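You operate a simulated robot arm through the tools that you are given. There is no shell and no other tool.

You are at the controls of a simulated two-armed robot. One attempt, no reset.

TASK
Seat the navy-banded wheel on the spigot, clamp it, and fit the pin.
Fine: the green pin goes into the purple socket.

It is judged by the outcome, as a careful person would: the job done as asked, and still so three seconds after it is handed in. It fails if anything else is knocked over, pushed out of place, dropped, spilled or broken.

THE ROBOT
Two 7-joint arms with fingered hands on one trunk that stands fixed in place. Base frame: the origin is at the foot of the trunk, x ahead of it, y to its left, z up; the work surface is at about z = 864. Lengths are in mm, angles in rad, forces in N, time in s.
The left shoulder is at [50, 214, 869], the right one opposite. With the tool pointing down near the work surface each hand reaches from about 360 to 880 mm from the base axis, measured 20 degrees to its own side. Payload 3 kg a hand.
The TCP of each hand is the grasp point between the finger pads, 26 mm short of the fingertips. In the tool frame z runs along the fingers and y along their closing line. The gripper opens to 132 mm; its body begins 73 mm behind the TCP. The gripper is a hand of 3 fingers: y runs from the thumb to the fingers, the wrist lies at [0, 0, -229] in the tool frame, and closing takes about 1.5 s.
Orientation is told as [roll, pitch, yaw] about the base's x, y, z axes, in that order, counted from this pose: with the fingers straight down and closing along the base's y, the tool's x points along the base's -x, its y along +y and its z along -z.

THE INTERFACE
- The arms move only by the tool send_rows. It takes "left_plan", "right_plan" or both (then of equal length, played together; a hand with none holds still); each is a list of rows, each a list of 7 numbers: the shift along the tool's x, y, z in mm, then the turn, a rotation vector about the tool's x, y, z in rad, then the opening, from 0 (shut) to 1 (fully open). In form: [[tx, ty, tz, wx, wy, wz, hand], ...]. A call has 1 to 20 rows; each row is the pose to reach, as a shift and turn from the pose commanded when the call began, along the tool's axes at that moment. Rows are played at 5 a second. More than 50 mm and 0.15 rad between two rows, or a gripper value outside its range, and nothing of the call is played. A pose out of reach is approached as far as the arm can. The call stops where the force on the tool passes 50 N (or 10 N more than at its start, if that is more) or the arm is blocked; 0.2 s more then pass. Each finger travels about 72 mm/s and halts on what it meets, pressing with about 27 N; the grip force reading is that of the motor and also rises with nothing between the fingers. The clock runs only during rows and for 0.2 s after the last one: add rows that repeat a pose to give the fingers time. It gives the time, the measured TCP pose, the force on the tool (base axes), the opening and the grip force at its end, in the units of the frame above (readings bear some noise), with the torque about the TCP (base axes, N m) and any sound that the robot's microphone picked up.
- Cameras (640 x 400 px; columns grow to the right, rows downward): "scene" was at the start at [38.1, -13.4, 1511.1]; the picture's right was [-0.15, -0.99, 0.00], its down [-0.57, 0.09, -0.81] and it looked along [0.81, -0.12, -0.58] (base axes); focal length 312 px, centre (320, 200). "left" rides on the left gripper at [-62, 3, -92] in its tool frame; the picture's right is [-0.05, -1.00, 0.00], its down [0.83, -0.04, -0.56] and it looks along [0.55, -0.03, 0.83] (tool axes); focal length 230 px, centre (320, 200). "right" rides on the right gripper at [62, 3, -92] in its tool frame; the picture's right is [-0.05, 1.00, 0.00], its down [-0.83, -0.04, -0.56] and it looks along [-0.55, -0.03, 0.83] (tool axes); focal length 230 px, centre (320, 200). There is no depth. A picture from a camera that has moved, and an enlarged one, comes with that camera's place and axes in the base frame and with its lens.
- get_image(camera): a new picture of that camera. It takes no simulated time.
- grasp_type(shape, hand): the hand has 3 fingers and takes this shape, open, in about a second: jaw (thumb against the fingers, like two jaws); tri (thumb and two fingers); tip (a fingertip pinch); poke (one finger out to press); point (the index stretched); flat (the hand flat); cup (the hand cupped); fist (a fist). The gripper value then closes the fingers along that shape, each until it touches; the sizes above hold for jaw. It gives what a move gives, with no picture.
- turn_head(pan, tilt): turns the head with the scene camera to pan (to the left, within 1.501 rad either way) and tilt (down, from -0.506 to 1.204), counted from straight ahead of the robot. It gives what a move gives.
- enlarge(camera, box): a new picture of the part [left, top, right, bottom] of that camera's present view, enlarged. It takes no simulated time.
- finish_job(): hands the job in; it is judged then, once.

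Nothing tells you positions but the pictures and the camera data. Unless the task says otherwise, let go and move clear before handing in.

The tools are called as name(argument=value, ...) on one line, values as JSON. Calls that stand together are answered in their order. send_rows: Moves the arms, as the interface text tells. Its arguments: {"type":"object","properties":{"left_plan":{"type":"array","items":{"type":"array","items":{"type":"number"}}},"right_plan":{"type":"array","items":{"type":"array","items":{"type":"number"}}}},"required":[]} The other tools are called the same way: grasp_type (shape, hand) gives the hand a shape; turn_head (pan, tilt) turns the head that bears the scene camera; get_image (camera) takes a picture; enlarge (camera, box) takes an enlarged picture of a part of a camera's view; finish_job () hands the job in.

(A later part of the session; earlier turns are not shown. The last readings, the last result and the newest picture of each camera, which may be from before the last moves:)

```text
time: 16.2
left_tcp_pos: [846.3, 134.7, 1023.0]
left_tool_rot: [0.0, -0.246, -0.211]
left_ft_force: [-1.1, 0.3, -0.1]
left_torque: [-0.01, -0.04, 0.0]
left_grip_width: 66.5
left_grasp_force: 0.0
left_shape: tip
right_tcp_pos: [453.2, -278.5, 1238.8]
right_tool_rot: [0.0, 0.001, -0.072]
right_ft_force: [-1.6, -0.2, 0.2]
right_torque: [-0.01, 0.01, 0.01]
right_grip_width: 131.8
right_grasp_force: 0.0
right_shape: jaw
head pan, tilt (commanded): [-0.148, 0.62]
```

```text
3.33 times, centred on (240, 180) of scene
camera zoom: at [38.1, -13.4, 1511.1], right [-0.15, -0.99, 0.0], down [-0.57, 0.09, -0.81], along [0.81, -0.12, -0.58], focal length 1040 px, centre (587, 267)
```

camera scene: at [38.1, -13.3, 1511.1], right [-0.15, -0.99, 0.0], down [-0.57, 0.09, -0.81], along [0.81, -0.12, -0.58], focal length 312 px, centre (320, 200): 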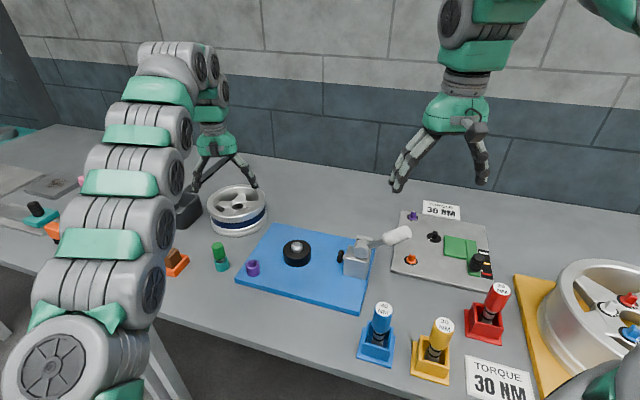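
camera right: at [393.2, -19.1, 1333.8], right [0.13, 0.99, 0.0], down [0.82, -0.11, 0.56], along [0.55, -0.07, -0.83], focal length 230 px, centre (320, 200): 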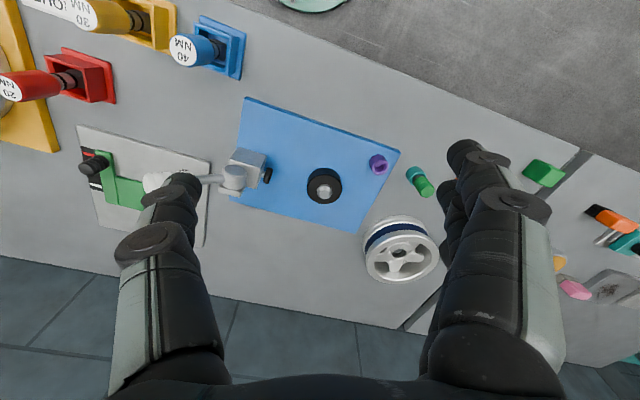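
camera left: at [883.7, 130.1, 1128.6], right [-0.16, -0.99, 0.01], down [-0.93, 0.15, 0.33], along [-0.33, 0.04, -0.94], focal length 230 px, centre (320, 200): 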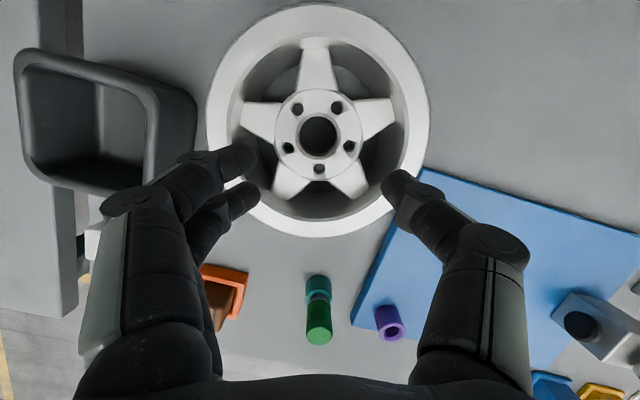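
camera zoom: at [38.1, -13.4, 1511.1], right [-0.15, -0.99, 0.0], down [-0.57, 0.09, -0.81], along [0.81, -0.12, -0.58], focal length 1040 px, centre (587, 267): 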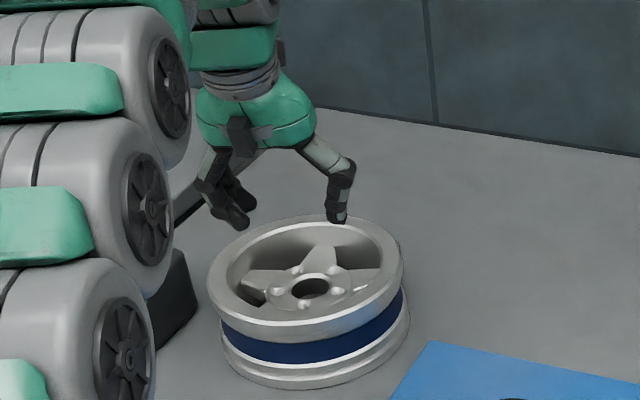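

grasp_type(shape="jaw", hand="left")

send_rows(left_plan=[[0, 0, 0, 0, 0, 0, 0.7], [0, 0, 0, 0, 0, 0, 0.4], [0, 0, 0, 0, 0, 0, 0.2], [0, 0, 0, 0, 0, 0, 0.17], [0, 0, 0, 0, 0, 0, 0.17], [0, 0, 0, 0, 0, 0, 0.17]])

get_image(camera="left")

enlarge(camera="scene", box=[200, 130, 290, 220])

```text
time: 17.1
left_tcp_pos: [847.0, 135.0, 1024.2]
left_tool_rot: [0.0, -0.248, -0.212]
left_ft_force: [-0.3, -0.3, -0.5]
left_torque: [0.01, 0.03, -0.03]
left_grip_width: 132.1
left_grasp_force: 0.1
left_shape: jaw
right_tcp_pos: [454.0, -278.0, 1238.2]
right_tool_rot: [0.0, -0.001, -0.073]
right_ft_force: [0.1, 0.7, -0.8]
right_torque: [0.0, 0.0, 0.03]
right_grip_width: 132.0
right_grasp_force: 0.1
right_shape: jaw
head pan, tilt (commanded): [-0.148, 0.62]
```

```text
time: 18.5
left_tcp_pos: [846.4, 135.5, 1024.5]
left_tool_rot: [0.001, -0.248, -0.212]
left_ft_force: [0.4, 0.6, -0.3]
left_torque: [0.0, 0.03, -0.01]
left_grip_width: 23.1
left_grasp_force: 0.0
left_shape: jaw
right_tcp_pos: [453.3, -279.0, 1238.6]
right_tool_rot: [-0.001, 0.0, -0.074]
right_ft_force: [0.4, -0.8, -0.1]
right_torque: [-0.02, 0.0, 0.0]
right_grip_width: 132.2
right_grasp_force: 0.2
right_shape: jaw
head pan, tilt (commanded): [-0.148, 0.62]
```

```text
taken
camera left: at [883.7, 130.0, 1128.7], right [-0.16, -0.99, 0.01], down [-0.93, 0.15, 0.33], along [-0.33, 0.04, -0.94], focal length 230 px, centre (320, 200)
```

left: 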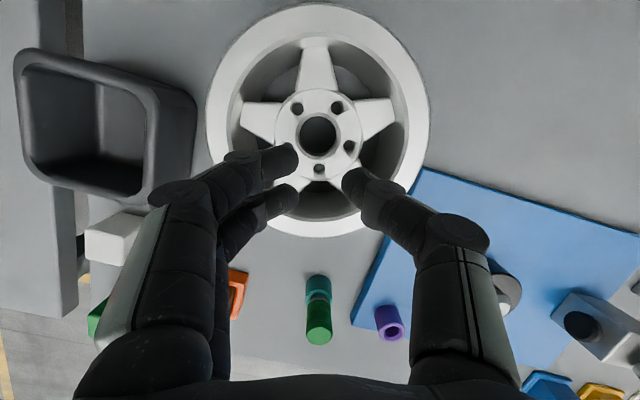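

```text
4.44 times, centred on (245, 175) of scene
camera zoom: at [38.1, -13.4, 1511.1], right [-0.15, -0.99, 0.0], down [-0.57, 0.09, -0.81], along [0.81, -0.12, -0.58], focal length 1386 px, centre (653, 311)
```

zoom: 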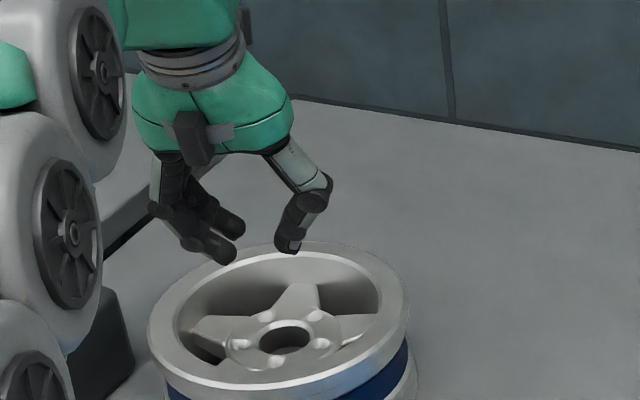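

enlarge(camera="left", box=[220, 110, 420, 260])

```text
2.67 times, centred on (320, 185) of left
camera zoom: at [883.7, 130.0, 1128.7], right [-0.16, -0.99, 0.01], down [-0.93, 0.15, 0.33], along [-0.33, 0.04, -0.94], focal length 614 px, centre (320, 240)
```

zoom: 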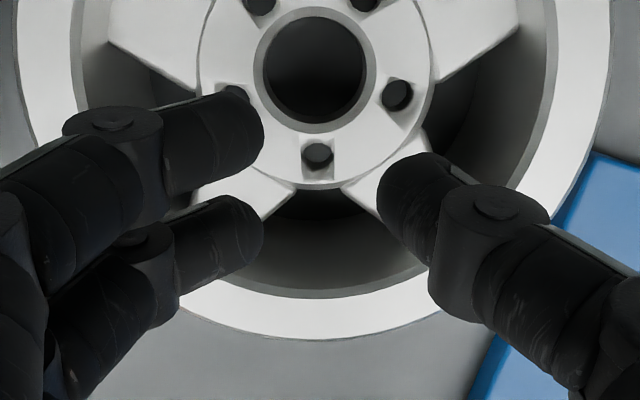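

The V-shaped spoke openings are wide enough for the finger pair on one side and the thumb on the other, so closing the hand will wedge it against the spokes. I'll align for that: nearly zero yaw and the grip line slightly to the near side of the wheel centre.

send_rows(left_plan=[[0, 0, 0, 0, 0, 0, 0.69], [0, 0, 0, -0.01, 0.012, -0.043, 0.69], [2, -1, 13, -0.02, 0.024, -0.086, 0.69], [4, -2, 26, -0.03, 0.036, -0.13, 0.69], [6.5, -3, 40, -0.0394, 0.048, -0.1726, 0.69], [8.7, -3.5, 53, -0.0394, 0.048, -0.1726, 0.69], [8.7, -3.5, 53, -0.0394, 0.048, -0.1726, 0.69]])

get_image(camera="left")

enlarge(camera="left", box=[180, 80, 460, 255])

enlarge(camera="scene", box=[200, 150, 280, 230])

```text
time: 20.1
left_tcp_pos: [849.5, 129.9, 970.0]
left_tool_rot: [0.0, -0.201, -0.033]
left_ft_force: [0.0, 0.2, 0.1]
left_torque: [-0.02, -0.01, -0.04]
left_grip_width: 90.5
left_grasp_force: 0.0
left_shape: jaw
right_tcp_pos: [453.6, -278.5, 1239.6]
right_tool_rot: [0.0, -0.001, -0.072]
right_ft_force: [0.1, -0.6, -0.1]
right_torque: [-0.02, 0.01, -0.02]
right_grip_width: 132.1
right_grasp_force: 0.0
right_shape: jaw
head pan, tilt (commanded): [-0.148, 0.62]
```

```text
taken
camera left: at [892.0, 130.8, 1072.9], right [0.02, -1.0, 0.01], down [-0.93, -0.01, 0.38], along [-0.38, -0.02, -0.93], focal length 230 px, centre (320, 200)
```

left: 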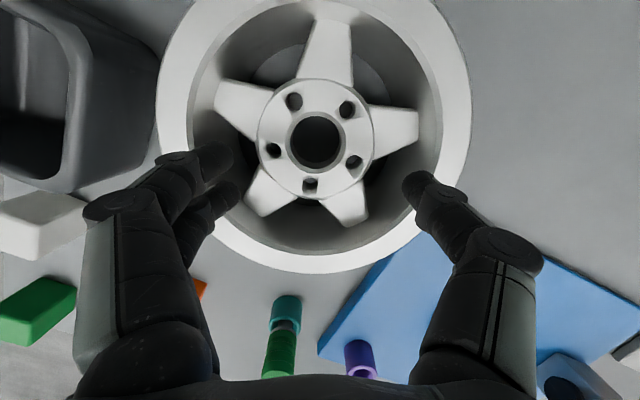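

```text
2.29 times, centred on (320, 168) of left
camera zoom: at [892.0, 130.8, 1072.9], right [0.02, -1.0, 0.01], down [-0.93, -0.01, 0.38], along [-0.38, -0.02, -0.93], focal length 526 px, centre (320, 274)
```

zoom: 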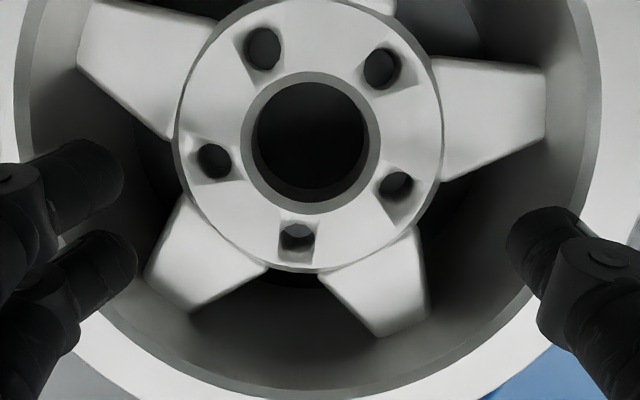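

```text
5.00 times, centred on (240, 190) of scene
camera zoom: at [38.1, -13.4, 1511.1], right [-0.15, -0.99, 0.0], down [-0.57, 0.09, -0.81], along [0.81, -0.12, -0.58], focal length 1560 px, centre (720, 250)
```

zoom: 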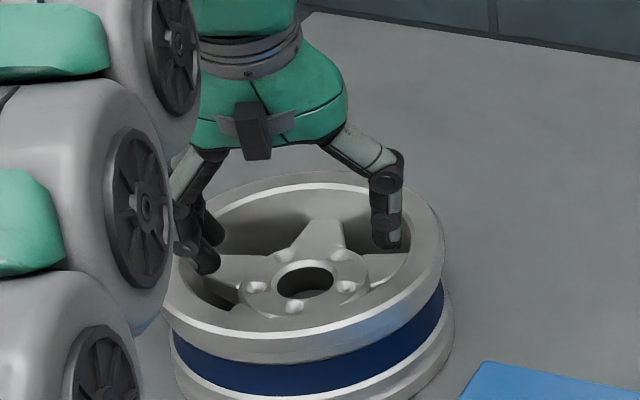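

Fingers are nearly parallel at this opening and aligned with the two openings. I'll open slightly more and lower to just above spoke level for a check.

send_rows(left_plan=[[0, 2, 0, 0, 0, 0, 0.73], [1.8, 2, 9.9, 0, 0, 0, 0.73], [3.6, 2, 19.7, 0, 0, 0, 0.73], [3.6, 2, 19.7, 0, 0, 0, 0.73]])

enlarge(camera="left", box=[140, 50, 500, 275])

enlarge(camera="scene", box=[200, 150, 280, 230])

```text
time: 21.1
left_tcp_pos: [850.3, 133.4, 948.5]
left_tool_rot: [0.001, -0.202, -0.035]
left_ft_force: [2.6, -3.9, 6.6]
left_torque: [0.29, 0.02, -0.08]
left_grip_width: 93.7
left_grasp_force: 0.1
left_shape: jaw
right_tcp_pos: [452.4, -278.9, 1239.4]
right_tool_rot: [0.002, 0.0, -0.073]
right_ft_force: [0.7, -0.5, 1.0]
right_torque: [-0.04, -0.02, -0.05]
right_grip_width: 131.8
right_grasp_force: 0.1
right_shape: jaw
head pan, tilt (commanded): [-0.148, 0.62]
```

```text
1.78 times, centred on (320, 162) of left
camera zoom: at [892.1, 133.5, 1051.2], right [0.02, -1.0, 0.01], down [-0.93, -0.01, 0.38], along [-0.38, -0.02, -0.93], focal length 409 px, centre (320, 267)
```

zoom: 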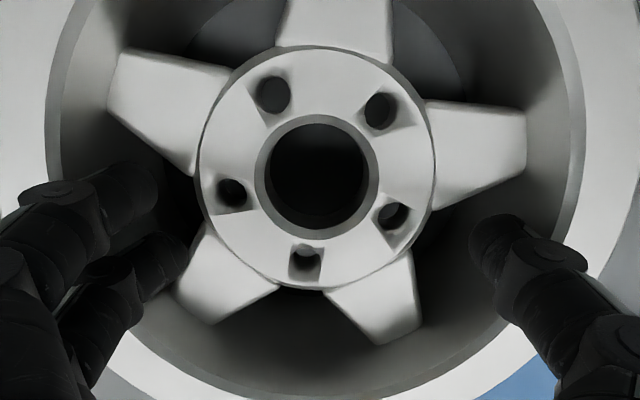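

```text
5.00 times, centred on (240, 190) of scene
camera zoom: at [38.1, -13.5, 1511.1], right [-0.15, -0.99, 0.0], down [-0.57, 0.09, -0.81], along [0.81, -0.12, -0.58], focal length 1560 px, centre (720, 250)
```

zoom: 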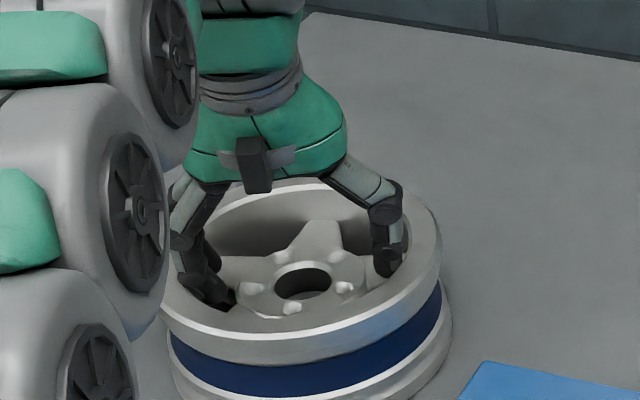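

The finger knuckles brush the rim edge at this opening. I'll close slightly and continue down in small steps while watching the force.

send_rows(left_plan=[[0, 0.3, 0, 0, 0, 0, 0.67], [0, 0.3, 0, 0, 0, 0, 0.67], [1, 0.3, 4.9, 0, 0, 0, 0.67], [2, 0.3, 9.8, 0, 0, 0, 0.67], [2, 0.3, 9.8, 0, 0, 0, 0.67]])

enlarge(camera="left", box=[140, 50, 500, 275])

```text
time: 22.3
left_tcp_pos: [850.1, 136.9, 939.4]
left_tool_rot: [0.0, -0.202, -0.033]
left_ft_force: [1.7, 7.3, 15.2]
left_torque: [1.13, 0.1, -0.09]
left_grip_width: 6.0
left_grasp_force: 26.9
left_shape: jaw
right_tcp_pos: [453.8, -278.0, 1238.2]
right_tool_rot: [0.0, -0.001, -0.072]
right_ft_force: [0.3, 1.3, 0.2]
right_torque: [-0.02, 0.01, 0.0]
right_grip_width: 132.1
right_grasp_force: 0.1
right_shape: jaw
head pan, tilt (commanded): [-0.148, 0.62]
```

```text
1.78 times, centred on (320, 162) of left
camera zoom: at [892.3, 138.3, 1042.3], right [0.02, -1.0, 0.01], down [-0.93, -0.02, 0.38], along [-0.38, -0.02, -0.93], focal length 409 px, centre (320, 267)
```

zoom: 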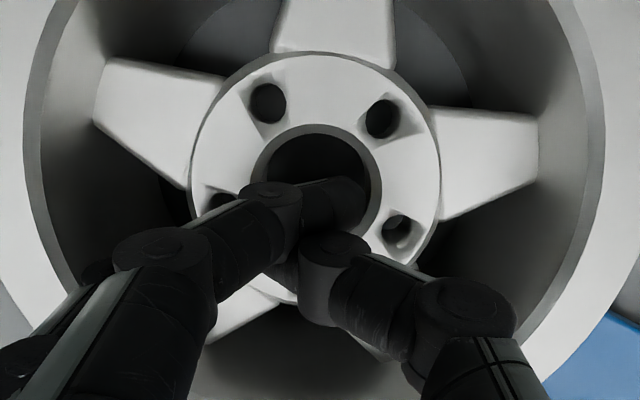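

The hand unexpectedly snapped shut in grip mode over the hub, with 15 N on it. I'll raise it clear, reopen, and check that the wheel hasn't moved.

send_rows(left_plan=[[-2.5, 0, -12, 0, 0, 0, 0.1], [-5, 0, -24.5, 0, 0, 0, 0.2], [-7, 0, -34, 0, 0, 0, 0.4], [-7, 0, -34, 0, 0, 0, 0.6], [-7, 0, -34, 0, 0, 0, 0.67], [-7, 0, -34, 0, 0, 0, 0.67]])

enlarge(camera="left", box=[140, 50, 500, 275])

enlarge(camera="scene", box=[200, 150, 280, 230])

```text
time: 23.7
left_tcp_pos: [850.7, 134.4, 975.1]
left_tool_rot: [-0.001, -0.2, -0.034]
left_ft_force: [0.1, -0.2, -1.0]
left_torque: [0.02, 0.01, -0.01]
left_grip_width: 88.0
left_grasp_force: 0.0
left_shape: jaw
right_tcp_pos: [453.9, -278.6, 1239.3]
right_tool_rot: [0.0, 0.001, -0.072]
right_ft_force: [-0.6, -0.8, -0.2]
right_torque: [-0.02, 0.01, -0.01]
right_grip_width: 131.7
right_grasp_force: 0.1
right_shape: jaw
head pan, tilt (commanded): [-0.148, 0.62]
```

```text
1.78 times, centred on (320, 162) of left
camera zoom: at [892.7, 134.7, 1077.0], right [0.02, -1.0, 0.01], down [-0.93, -0.01, 0.38], along [-0.38, -0.02, -0.93], focal length 409 px, centre (320, 267)
```

zoom: 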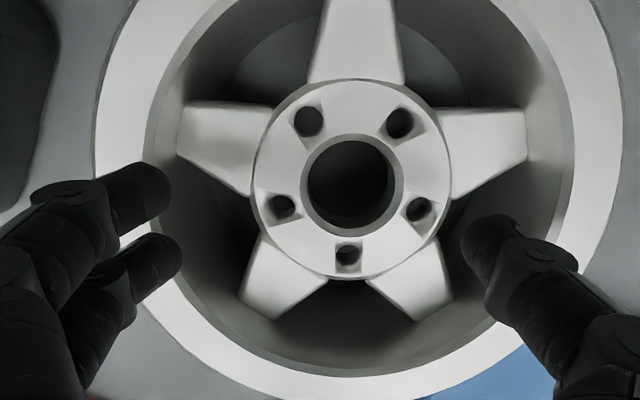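

```text
5.00 times, centred on (240, 190) of scene
camera zoom: at [38.1, -13.4, 1511.1], right [-0.15, -0.99, 0.0], down [-0.57, 0.09, -0.81], along [0.81, -0.12, -0.58], focal length 1560 px, centre (720, 250)
```

zoom: 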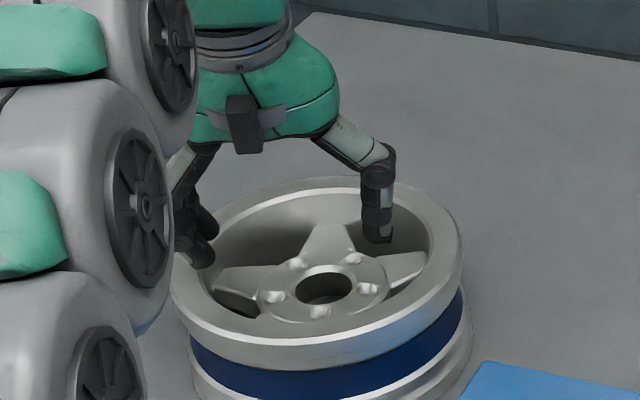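

The wheel slid about 10 mm to near [862, 121] and turned about 6°, but it's upright and clear of the board. I'll re-align the hand to its new position.

send_rows(left_plan=[[3.3, -4.4, 0, -0.005, 0.027, -0.031, 0.67], [6.6, -8.8, 3, -0.01, 0.054, -0.062, 0.67], [9.8, -13.1, 6, -0.015, 0.08, -0.0928, 0.67], [9.8, -13.1, 9.7, -0.015, 0.08, -0.0928, 0.67], [9.8, -13.1, 9.7, -0.015, 0.08, -0.0928, 0.67]])

enlarge(camera="left", box=[140, 50, 500, 275])

get_image(camera="left")

```text
time: 24.9
left_tcp_pos: [841.7, 118.6, 963.7]
left_tool_rot: [0.002, -0.121, 0.062]
left_ft_force: [-0.1, -0.5, 0.4]
left_torque: [0.03, -0.02, 0.0]
left_grip_width: 88.1
left_grasp_force: 0.1
left_shape: jaw
right_tcp_pos: [452.3, -279.5, 1239.8]
right_tool_rot: [0.001, 0.0, -0.072]
right_ft_force: [0.4, 0.6, -0.5]
right_torque: [0.02, -0.02, 0.01]
right_grip_width: 132.0
right_grasp_force: 0.0
right_shape: jaw
head pan, tilt (commanded): [-0.148, 0.62]
```

```text
1.78 times, centred on (320, 162) of left
camera zoom: at [891.6, 125.6, 1061.5], right [0.11, -0.99, 0.01], down [-0.89, -0.1, 0.45], along [-0.45, -0.06, -0.89], focal length 409 px, centre (320, 267)
```

zoom: 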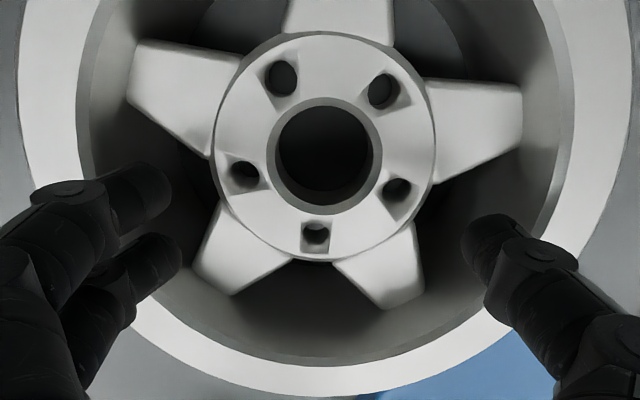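

```text
taken
camera left: at [891.6, 125.6, 1061.5], right [0.11, -0.99, 0.01], down [-0.89, -0.1, 0.45], along [-0.45, -0.06, -0.89], focal length 230 px, centre (320, 200)
```

left: 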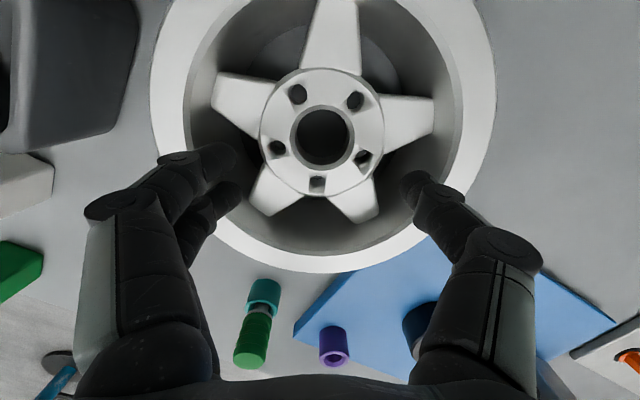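

send_rows(left_plan=[[1.5, 1.1, 0, 0, 0, 0, 0.67], [2.2, 1.1, 6, 0, 0, 0, 0.67], [2.9, 1.1, 11.7, 0, 0, 0, 0.67], [2.9, 1.1, 11.7, 0, 0, 0, 0.67]])

enlarge(camera="left", box=[140, 50, 500, 275])

```text
time: 25.9
left_tcp_pos: [839.8, 120.6, 951.3]
left_tool_rot: [-0.001, -0.121, 0.059]
left_ft_force: [1.9, -3.3, 2.8]
left_torque: [0.14, 0.02, -0.06]
left_grip_width: 86.4
left_grasp_force: 0.1
left_shape: jaw
right_tcp_pos: [452.2, -277.8, 1238.9]
right_tool_rot: [0.0, -0.001, -0.073]
right_ft_force: [1.1, -0.1, -0.3]
right_torque: [-0.02, 0.0, 0.01]
right_grip_width: 131.9
right_grasp_force: 0.0
right_shape: jaw
head pan, tilt (commanded): [-0.148, 0.62]
```

```text
1.78 times, centred on (320, 162) of left
camera zoom: at [890.4, 126.4, 1049.8], right [0.11, -0.99, 0.01], down [-0.89, -0.1, 0.45], along [-0.45, -0.06, -0.89], focal length 409 px, centre (320, 267)
```

zoom: 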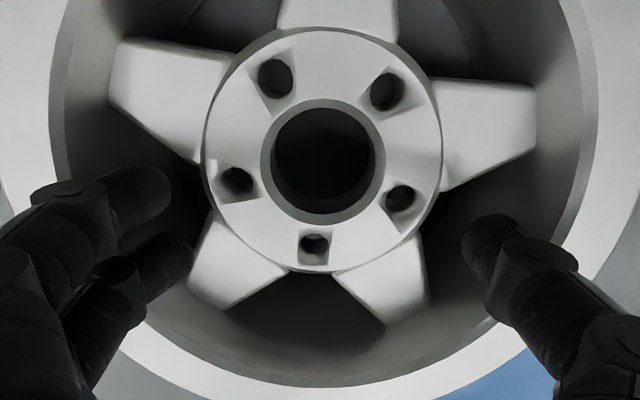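

The finger knuckles foul the rim before the tips reach the openings, so wedging won't work. Instead I'll pinch the left rim: thumb inside the left opening, fingers outside under the upper flange, and test-lift to judge the weight.

send_rows(left_plan=[[-1.8, 0, -15, 0, 0, 0, 0.67], [-3.6, 0, -30, 0, 0, 0, 0.67], [-3, 20, -30, -0.009, -0.008, -0.067, 0.6], [-1, 40, -29, -0.018, -0.015, -0.134, 0.5], [0, 60, -28, -0.027, -0.023, -0.2, 0.4], [1.4, 77.3, -26.3, -0.0363, -0.03, -0.2676, 0.36], [1.4, 77.3, -26.3, -0.0363, -0.03, -0.2676, 0.36], [1.4, 77.3, -26.3, -0.0363, -0.03, -0.2676, 0.36]])

get_image(camera="left")

enlarge(camera="left", box=[220, 70, 460, 220])

enlarge(camera="scene", box=[170, 140, 290, 240])

```text
time: 27.7
left_tcp_pos: [831.1, 197.7, 975.9]
left_tool_rot: [0.0, -0.149, 0.33]
left_ft_force: [0.3, -0.2, 0.2]
left_torque: [0.0, -0.03, 0.0]
left_grip_width: 47.9
left_grasp_force: 0.0
left_shape: jaw
right_tcp_pos: [452.9, -279.4, 1238.1]
right_tool_rot: [-0.001, 0.0, -0.072]
right_ft_force: [0.0, -0.2, -0.7]
right_torque: [0.01, 0.0, -0.01]
right_grip_width: 131.8
right_grasp_force: 0.1
right_shape: jaw
head pan, tilt (commanded): [-0.148, 0.62]
```

```text
taken
camera left: at [875.4, 216.0, 1075.1], right [0.37, -0.93, 0.01], down [-0.84, -0.33, 0.42], along [-0.39, -0.16, -0.91], focal length 230 px, centre (320, 200)
```

left: 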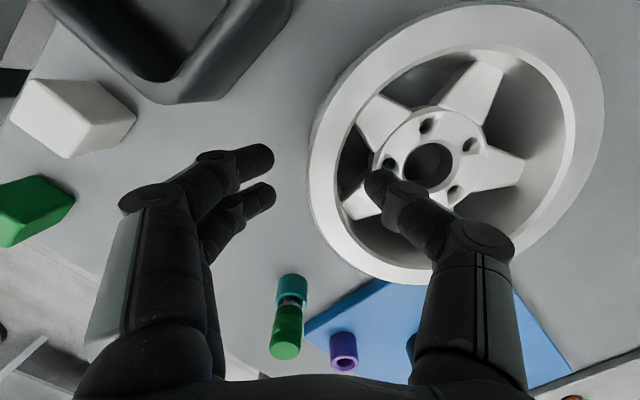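

```text
2.67 times, centred on (340, 145) of left
camera zoom: at [875.4, 216.0, 1075.1], right [0.37, -0.93, 0.01], down [-0.84, -0.33, 0.42], along [-0.39, -0.16, -0.91], focal length 614 px, centre (267, 347)
```

zoom: 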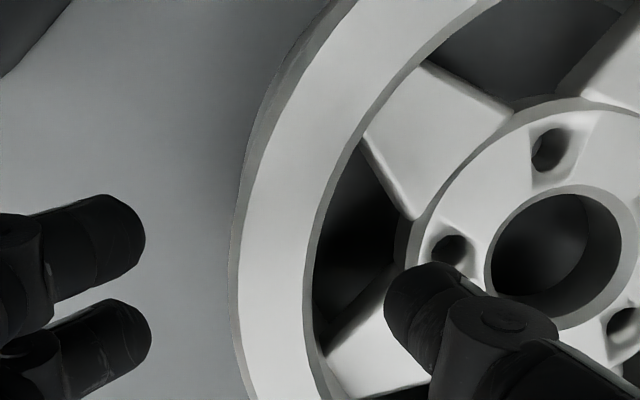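

```text
4.00 times, centred on (230, 190) of scene
camera zoom: at [38.1, -13.4, 1511.1], right [-0.15, -0.99, 0.0], down [-0.57, 0.09, -0.81], along [0.81, -0.12, -0.58], focal length 1248 px, centre (680, 240)
```

zoom: 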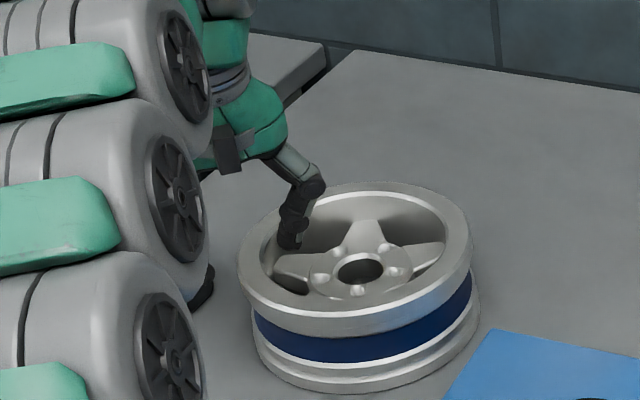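

The wheel rim sits between thumb and fingers here: thumb over the left opening, fingers outside the flange. I'll nudge outward 3 mm and lower in stages.

send_rows(left_plan=[[0, 3, 0, 0, 0, 0, 0.36], [1.5, 3, 10, 0, 0, 0, 0.36], [3, 3, 20, 0, 0, 0, 0.36], [4.5, 3, 29.7, 0, 0, 0, 0.36], [4.5, 3, 29.7, 0, 0, 0, 0.36]])

enlarge(camera="left", box=[220, 70, 460, 220])

enlarge(camera="scene", box=[200, 160, 300, 240])

```text
time: 28.9
left_tcp_pos: [830.7, 199.6, 945.8]
left_tool_rot: [-0.001, -0.15, 0.331]
left_ft_force: [-0.5, -0.8, -0.4]
left_torque: [0.0, 0.0, 0.03]
left_grip_width: 47.9
left_grasp_force: 0.1
left_shape: jaw
right_tcp_pos: [453.0, -278.7, 1237.9]
right_tool_rot: [0.0, 0.001, -0.075]
right_ft_force: [-1.2, 0.9, 0.0]
right_torque: [-0.02, 0.01, -0.02]
right_grip_width: 132.0
right_grasp_force: 0.1
right_shape: jaw
head pan, tilt (commanded): [-0.148, 0.62]
```

```text
2.67 times, centred on (340, 145) of left
camera zoom: at [873.2, 218.2, 1046.5], right [0.37, -0.93, 0.01], down [-0.84, -0.33, 0.42], along [-0.39, -0.16, -0.91], focal length 614 px, centre (267, 347)
```

zoom: 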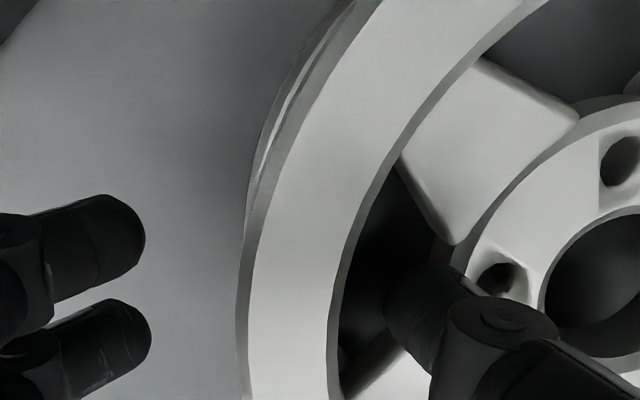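

```text
5.00 times, centred on (250, 200) of scene
camera zoom: at [38.1, -13.4, 1511.1], right [-0.15, -0.99, 0.0], down [-0.57, 0.09, -0.81], along [0.81, -0.12, -0.58], focal length 1560 px, centre (670, 200)
```

zoom: 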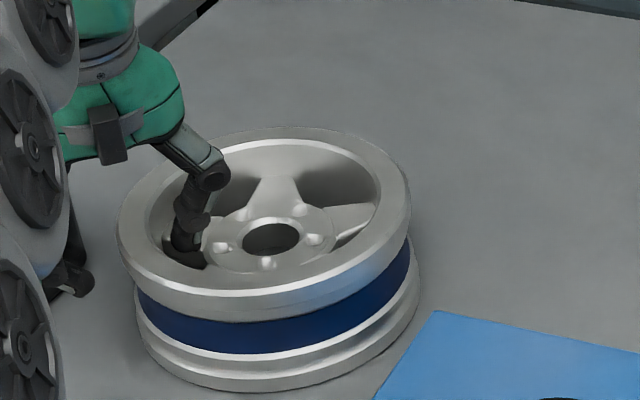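

send_rows(left_plan=[[1.3, 0, 8.9, 0, 0, 0, 0.36], [2.7, 0, 17.8, 0, 0, 0, 0.36], [4, 0, 26.7, 0, 0, 0, 0.36], [4, 0, 26.7, 0, 0, 0, 0.36]])

get_image(camera="left")

enlarge(camera="scene", box=[200, 160, 300, 240])

```text
time: 29.9
left_tcp_pos: [829.5, 200.7, 920.6]
left_tool_rot: [0.0, -0.151, 0.332]
left_ft_force: [1.5, 3.9, 2.9]
left_torque: [-0.12, -0.04, 0.07]
left_grip_width: 46.0
left_grasp_force: 0.1
left_shape: jaw
right_tcp_pos: [452.9, -278.8, 1239.9]
right_tool_rot: [-0.001, 0.001, -0.073]
right_ft_force: [0.3, -0.9, 0.2]
right_torque: [-0.01, 0.03, -0.02]
right_grip_width: 131.9
right_grasp_force: 0.0
right_shape: jaw
head pan, tilt (commanded): [-0.148, 0.62]
```

```text
taken
camera left: at [873.2, 217.9, 1020.4], right [0.37, -0.93, 0.01], down [-0.84, -0.33, 0.42], along [-0.39, -0.17, -0.91], focal length 230 px, centre (320, 200)
```

left: 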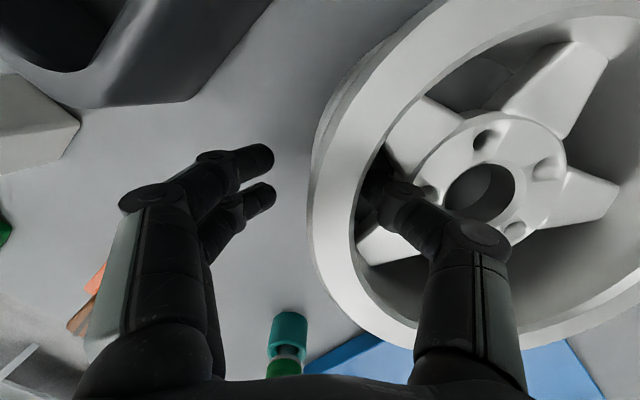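

```text
5.00 times, centred on (250, 200) of scene
camera zoom: at [38.1, -13.3, 1511.1], right [-0.15, -0.99, 0.0], down [-0.57, 0.09, -0.81], along [0.81, -0.12, -0.58], focal length 1560 px, centre (670, 200)
```

zoom: 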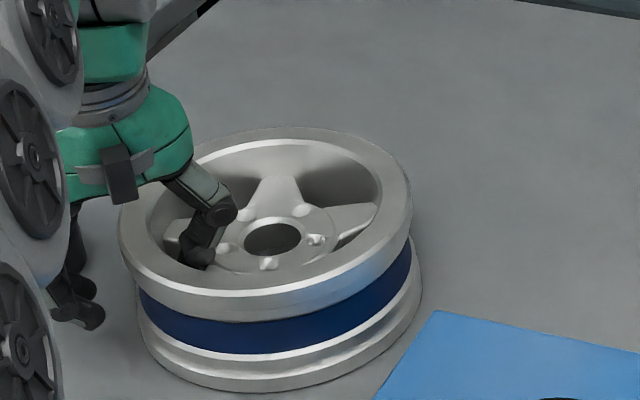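

The tips are at groove depth. Now I'll close the pinch on the rim.

send_rows(left_plan=[[0, 0, 0, 0, 0, 0, 0.25], [0, 0, 0, 0, 0, 0, 0.15], [0, 0, 0, 0, 0, 0, 0.05], [0, 0, 0, 0, 0, 0, 0], [0, 0, 0, 0, 0, 0, 0], [0, 0, 0, 0, 0, 0, 0]])

get_image(camera="left")

enlarge(camera="scene", box=[200, 160, 300, 240])

```text
time: 31.3
left_tcp_pos: [828.4, 199.5, 919.2]
left_tool_rot: [0.0, -0.149, 0.33]
left_ft_force: [0.7, -0.5, 0.2]
left_torque: [-0.04, 0.04, -0.02]
left_grip_width: 10.9
left_grasp_force: 27.0
left_shape: jaw
right_tcp_pos: [453.3, -278.4, 1238.5]
right_tool_rot: [0.001, 0.001, -0.073]
right_ft_force: [-0.6, -0.1, -0.3]
right_torque: [-0.01, 0.01, 0.01]
right_grip_width: 131.8
right_grasp_force: 0.0
right_shape: jaw
head pan, tilt (commanded): [-0.148, 0.62]
```

```text
taken
camera left: at [873.2, 217.3, 1019.9], right [0.37, -0.93, 0.01], down [-0.84, -0.33, 0.42], along [-0.39, -0.16, -0.91], focal length 230 px, centre (320, 200)
```

left: 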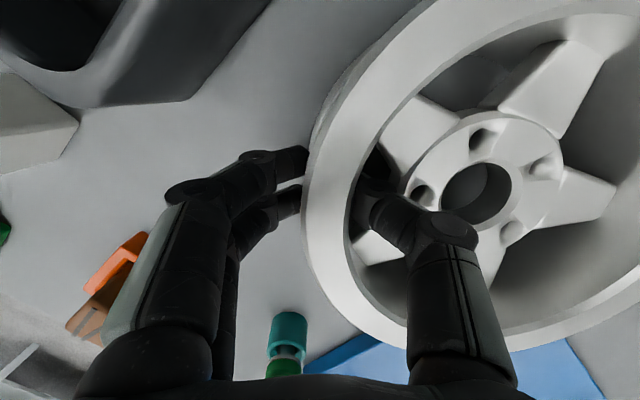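

```text
5.00 times, centred on (250, 200) of scene
camera zoom: at [38.2, -13.4, 1511.1], right [-0.15, -0.99, 0.0], down [-0.57, 0.09, -0.81], along [0.81, -0.12, -0.58], focal length 1560 px, centre (670, 200)
```

zoom: 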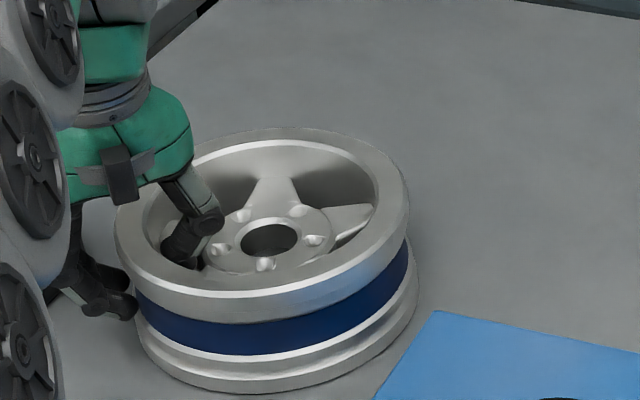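

Gripped at 27 N with the fingertips in the groove under the flange. Test lift of 15 mm.

send_rows(left_plan=[[-0.4, 0, -3, 0, 0, 0, 0], [-0.9, 0, -6, 0, 0, 0, 0], [-1.3, 0, -9, 0, 0, 0, 0], [-1.8, 0, -12, 0, 0, 0, 0], [-2.2, 0, -15, 0, 0, 0, 0], [-2.2, 0, -15, 0, 0, 0, 0]])

get_image(camera="left")

enlarge(camera="scene", box=[200, 160, 300, 240])

```text
time: 32.7
left_tcp_pos: [829.6, 200.5, 936.3]
left_tool_rot: [0.0, -0.149, 0.33]
left_ft_force: [-0.5, -0.8, -6.3]
left_torque: [0.17, 0.06, -0.06]
left_grip_width: 11.0
left_grasp_force: 26.5
left_shape: jaw
right_tcp_pos: [453.6, -278.9, 1239.0]
right_tool_rot: [0.002, 0.001, -0.074]
right_ft_force: [-0.2, 0.3, 0.2]
right_torque: [0.0, -0.01, -0.03]
right_grip_width: 131.6
right_grasp_force: 0.0
right_shape: jaw
head pan, tilt (commanded): [-0.148, 0.62]
```

```text
taken
camera left: at [873.4, 218.2, 1035.9], right [0.37, -0.93, 0.01], down [-0.84, -0.33, 0.42], along [-0.39, -0.16, -0.91], focal length 230 px, centre (320, 200)
```

left: 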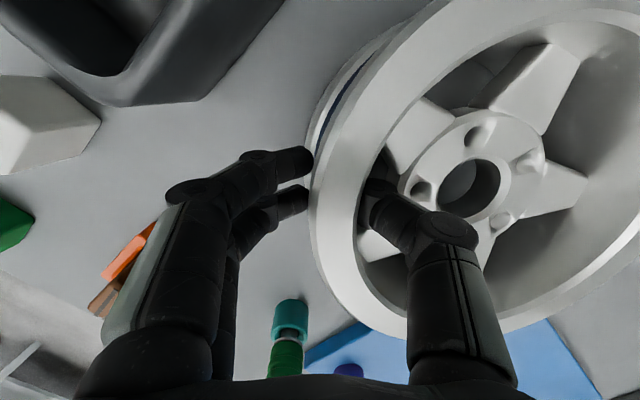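

```text
5.00 times, centred on (250, 200) of scene
camera zoom: at [38.2, -13.4, 1511.1], right [-0.15, -0.99, 0.0], down [-0.57, 0.09, -0.81], along [0.81, -0.12, -0.58], focal length 1560 px, centre (670, 200)
```

zoom: 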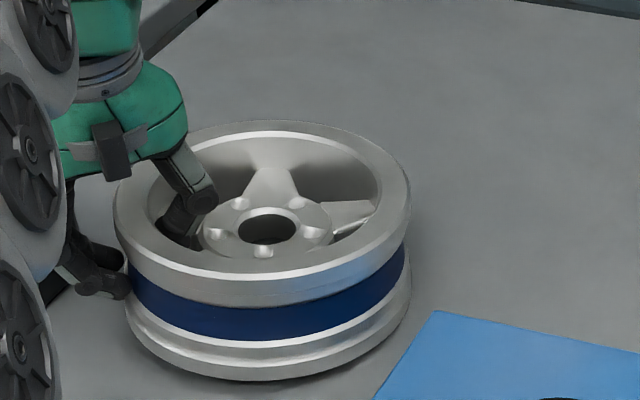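

The left side lifted but the wheel pivoted on its right edge; it weighs roughly 1.2 kg, too much moment for one pinch. I'll set it back down, keep the left pinch, and bring the right hand to pinch the opposite side for a two-handed lift.

send_rows(left_plan=[[0.4, 0, 3, 0, 0, 0, 0], [0.9, 0, 6, 0, 0, 0, 0], [1.3, 0, 9, 0, 0, 0, 0], [1.8, 0, 12, 0, 0, 0, 0], [2.2, 0, 15, 0, 0, 0, 0], [2.2, 0, 15, 0, 0, 0, 0], [2.2, 0, 15, 0, 0, 0, 0], [2.2, 0, 15, 0, 0, 0, 0], [2.2, 0, 15, 0, 0, 0, 0], [2.2, 0, 15, 0, 0, 0, 0]], right_plan=[[-45, 0, 8, 0, 0, 0, 1], [-90, 10, 16, 0, 0, 0, 0.9], [-130, 30, 24, 0, 0, 0, 0.8], [-165, 60, 32, 0, 0, 0, 0.7], [-195, 90, 40, 0, 0, 0, 0.6], [-220, 125, 48, 0, 0, 0, 0.5], [-240, 160, 60, 0, 0, 0, 0.45], [-260, 195, 75, 0, 0, 0, 0.45], [-275, 225, 90, 0, 0, 0, 0.45], [-285, 245, 100, 0, 0, 0, 0.45]])

get_image(camera="right")

get_image(camera="scene")

get_image(camera="left")

```text
time: 34.9
left_tcp_pos: [830.0, 199.6, 921.0]
left_tool_rot: [0.001, -0.151, 0.33]
left_ft_force: [-0.3, -0.2, -4.2]
left_torque: [0.0, 0.01, 0.0]
left_grip_width: 10.5
left_grasp_force: 27.3
left_shape: jaw
right_tcp_pos: [699.7, -101.3, 1132.9]
right_tool_rot: [0.0, 0.0, -0.073]
right_ft_force: [-0.7, 0.1, -0.2]
right_torque: [0.01, 0.0, -0.01]
right_grip_width: 59.5
right_grasp_force: 0.0
right_shape: jaw
right hand out of reach, approached as far as the arm can: row 5, 6, 7, 8, 9, 10
head pan, tilt (commanded): [-0.148, 0.62]
```

```text
taken
camera right: at [639.5, -94.9, 1226.9], right [0.13, 0.99, 0.0], down [0.83, -0.1, 0.56], along [0.55, -0.07, -0.83], focal length 230 px, centre (320, 200)
```

right: 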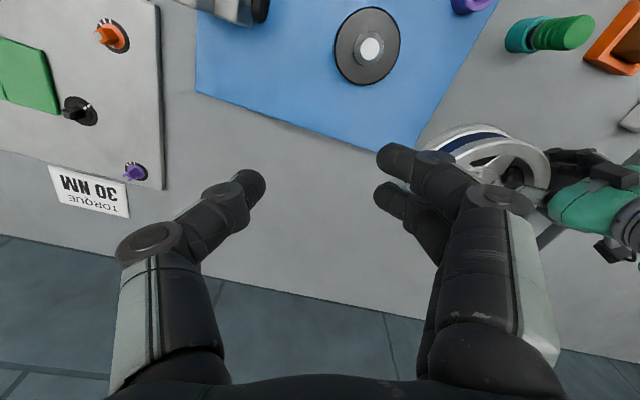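

```text
taken
camera scene: at [38.2, -13.4, 1511.1], right [-0.15, -0.99, 0.0], down [-0.57, 0.09, -0.81], along [0.81, -0.12, -0.58], focal length 312 px, centre (320, 200)
```

scene: 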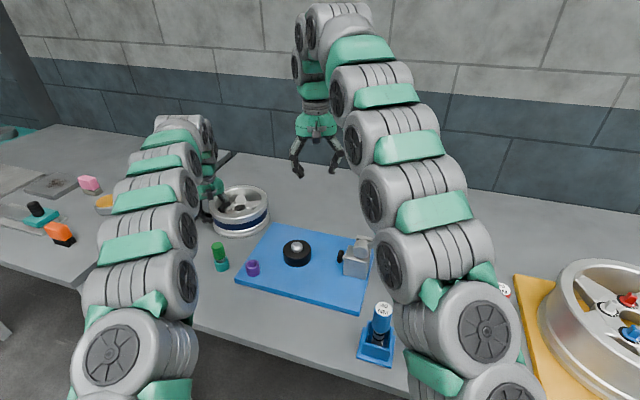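

```text
taken
camera left: at [874.2, 217.8, 1021.0], right [0.37, -0.93, 0.01], down [-0.84, -0.33, 0.42], along [-0.39, -0.16, -0.91], focal length 230 px, centre (320, 200)
```

left: 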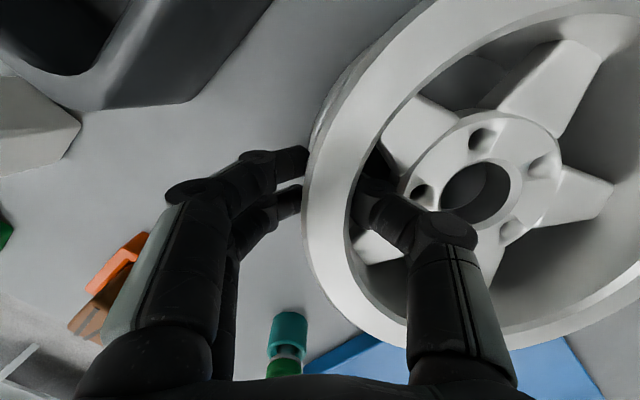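

The right arm hit its reach limit on the way, so I'll first drag the wheel about 50 mm closer along the table with the left pinch, keeping clear of the board and box.

send_rows(left_plan=[[4.1, 5.1, -0.6, 0, 0, 0, 0], [8.3, 10.3, -1.3, 0, 0, 0, 0], [12.4, 15.4, -1.9, 0, 0, 0, 0], [16.6, 20.6, -2.5, 0, 0, 0, 0], [20.7, 25.7, -3.1, 0, 0, 0, 0], [24.8, 30.8, -3.8, 0, 0, 0, 0], [29, 36, -4.4, 0, 0, 0, 0], [33.1, 41.1, -5, 0, 0, 0, 0], [33.1, 41.1, -5, 0, 0, 0, 0]])

get_image(camera="left")

enlarge(camera="scene", box=[180, 160, 320, 280])

get_image(camera="right")

```text
time: 36.9
left_tcp_pos: [784.1, 228.7, 920.1]
left_tool_rot: [-0.002, -0.15, 0.33]
left_ft_force: [0.4, 0.2, -3.9]
left_torque: [-0.01, 0.0, 0.14]
left_grip_width: 10.6
left_grasp_force: 27.2
left_shape: jaw
right_tcp_pos: [701.1, -101.7, 1134.1]
right_tool_rot: [0.0, 0.001, -0.073]
right_ft_force: [-0.3, 0.7, -0.2]
right_torque: [-0.01, 0.02, -0.01]
right_grip_width: 59.4
right_grasp_force: 0.2
right_shape: jaw
head pan, tilt (commanded): [-0.148, 0.62]
```

```text
taken
camera left: at [828.4, 246.7, 1020.2], right [0.37, -0.93, 0.01], down [-0.84, -0.33, 0.42], along [-0.39, -0.16, -0.91], focal length 230 px, centre (320, 200)
```

left: 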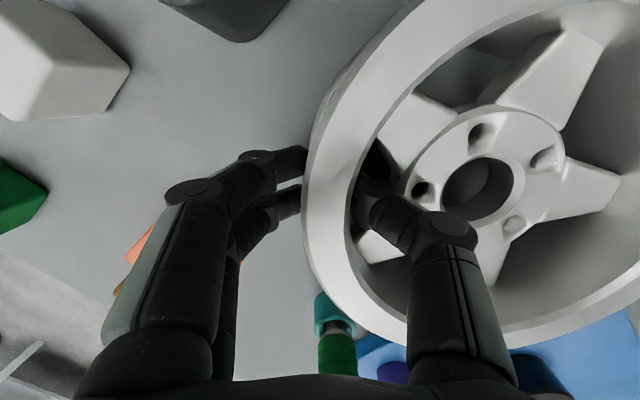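

```text
3.33 times, centred on (250, 220) of scene
camera zoom: at [38.2, -13.4, 1511.1], right [-0.15, -0.99, 0.0], down [-0.57, 0.09, -0.81], along [0.81, -0.12, -0.58], focal length 1040 px, centre (553, 133)
```

zoom: 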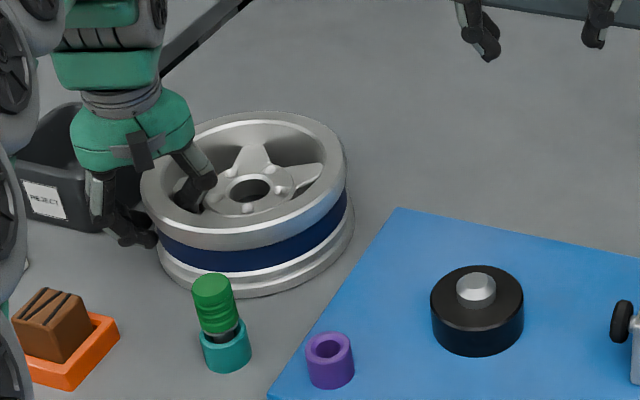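

```text
taken
camera right: at [639.5, -95.0, 1226.9], right [0.13, 0.99, 0.0], down [0.83, -0.1, 0.56], along [0.55, -0.07, -0.83], focal length 230 px, centre (320, 200)
```

right: 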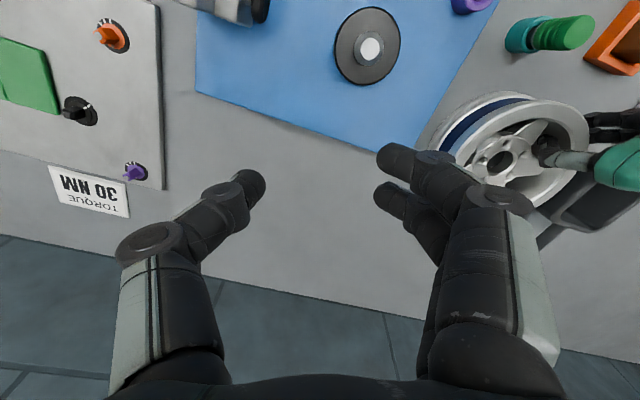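

The drag worked: the wheel is now centred near [815, 153]. I'll bring the right hand down a bit first to see where its commanded pose stands after the reach limit.

send_rows(right_plan=[[15, -1, 15, 0, 0, 0, 0.4], [30, -2, 30, 0, 0, 0, 0.35], [45, -3.3, 45, 0, 0, 0, 0.31], [60, -4.4, 60, 0, 0, 0, 0.31], [60, -4.4, 60, 0, 0, 0, 0.31]])

```text
time: 38.1
left_tcp_pos: [785.8, 229.1, 919.7]
left_tool_rot: [0.0, -0.149, 0.33]
left_ft_force: [0.1, 1.0, -3.7]
left_torque: [0.03, 0.03, 0.11]
left_grip_width: 10.4
left_grasp_force: 27.5
left_shape: jaw
right_tcp_pos: [639.7, -102.8, 1072.7]
right_tool_rot: [0.0, -0.001, -0.072]
right_ft_force: [-0.2, -0.5, 0.9]
right_torque: [0.0, -0.02, -0.02]
right_grip_width: 41.3
right_grasp_force: 0.0
right_shape: jaw
head pan, tilt (commanded): [-0.148, 0.62]
```

send_rows(right_plan=[[-16.4, 23.7, 8, 0.004, -0.035, 0.028, 0.31], [-32.9, 47.4, 18, 0.008, -0.07, 0.056, 0.31], [-49.3, 71.1, 30, 0.012, -0.105, 0.084, 0.31], [-65.8, 94.8, 43, 0.016, -0.14, 0.113, 0.31], [-82.2, 118.5, 56, 0.02, -0.175, 0.141, 0.31], [-98.6, 142.2, 69, 0.024, -0.21, 0.169, 0.31], [-115, 166, 80, 0.028, -0.245, 0.197, 0.31], [-131.5, 189.6, 90, 0.0315, -0.28, 0.225, 0.31], [-131.5, 189.6, 93, 0.0315, -0.28, 0.225, 0.31]])

get_image(camera="right")

enlarge(camera="scene", box=[180, 140, 320, 260])

get_image(camera="left")

```text
time: 40.1
left_tcp_pos: [784.5, 227.9, 920.7]
left_tool_rot: [0.0, -0.151, 0.33]
left_ft_force: [0.9, 1.0, -4.1]
left_torque: [-0.02, 0.02, 0.13]
left_grip_width: 10.6
left_grasp_force: 27.0
left_shape: jaw
right_tcp_pos: [787.1, 76.3, 979.8]
right_tool_rot: [-0.001, -0.281, -0.299]
right_ft_force: [-0.2, 0.3, -0.5]
right_torque: [-0.01, 0.01, 0.01]
right_grip_width: 41.4
right_grasp_force: 0.1
right_shape: jaw
head pan, tilt (commanded): [-0.148, 0.62]
```

```text
taken
camera right: at [707.4, 104.0, 1051.1], right [0.34, 0.94, 0.02], down [0.6, -0.23, 0.76], along [0.72, -0.25, -0.65], focal length 230 px, centre (320, 200)
```

right: 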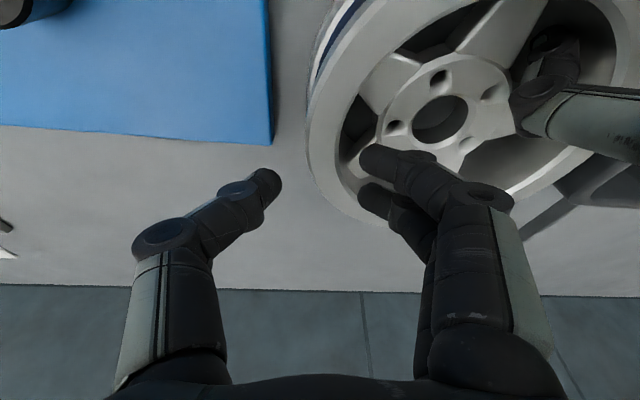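

```text
3.33 times, centred on (250, 200) of scene
camera zoom: at [38.2, -13.4, 1511.1], right [-0.15, -0.99, 0.0], down [-0.57, 0.09, -0.81], along [0.81, -0.12, -0.58], focal length 1040 px, centre (553, 200)
```

zoom: 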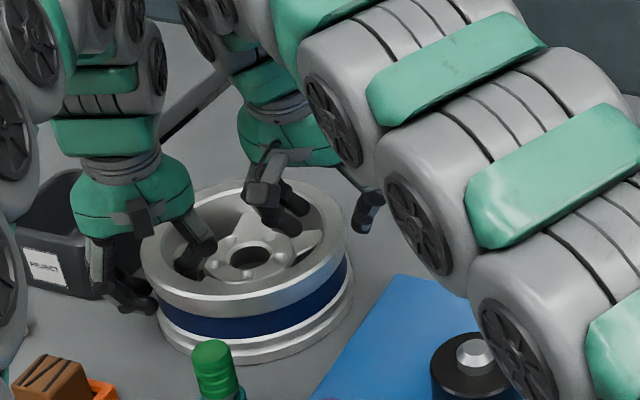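

```text
taken
camera left: at [828.5, 246.6, 1020.2], right [0.37, -0.93, 0.01], down [-0.84, -0.33, 0.42], along [-0.39, -0.16, -0.91], focal length 230 px, centre (320, 200)
```

left: 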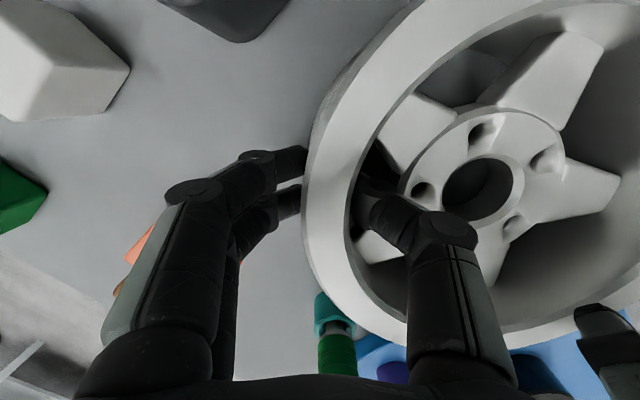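

enlarge(camera="right", box=[280, 0, 600, 220])

```text
1.82 times, centred on (440, 110) of right
camera zoom: at [707.4, 104.0, 1051.1], right [0.34, 0.94, 0.02], down [0.6, -0.23, 0.76], along [0.72, -0.25, -0.65], focal length 418 px, centre (102, 364)
```

zoom: 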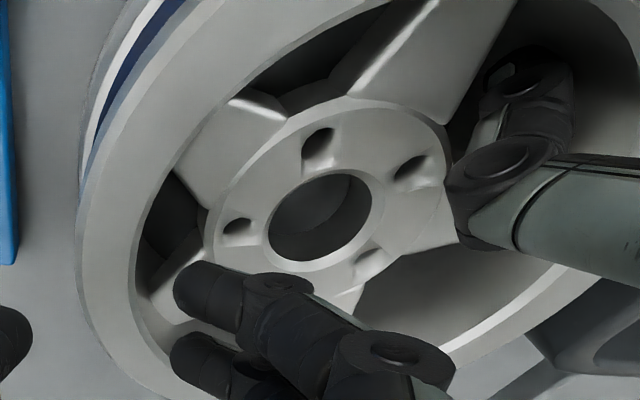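

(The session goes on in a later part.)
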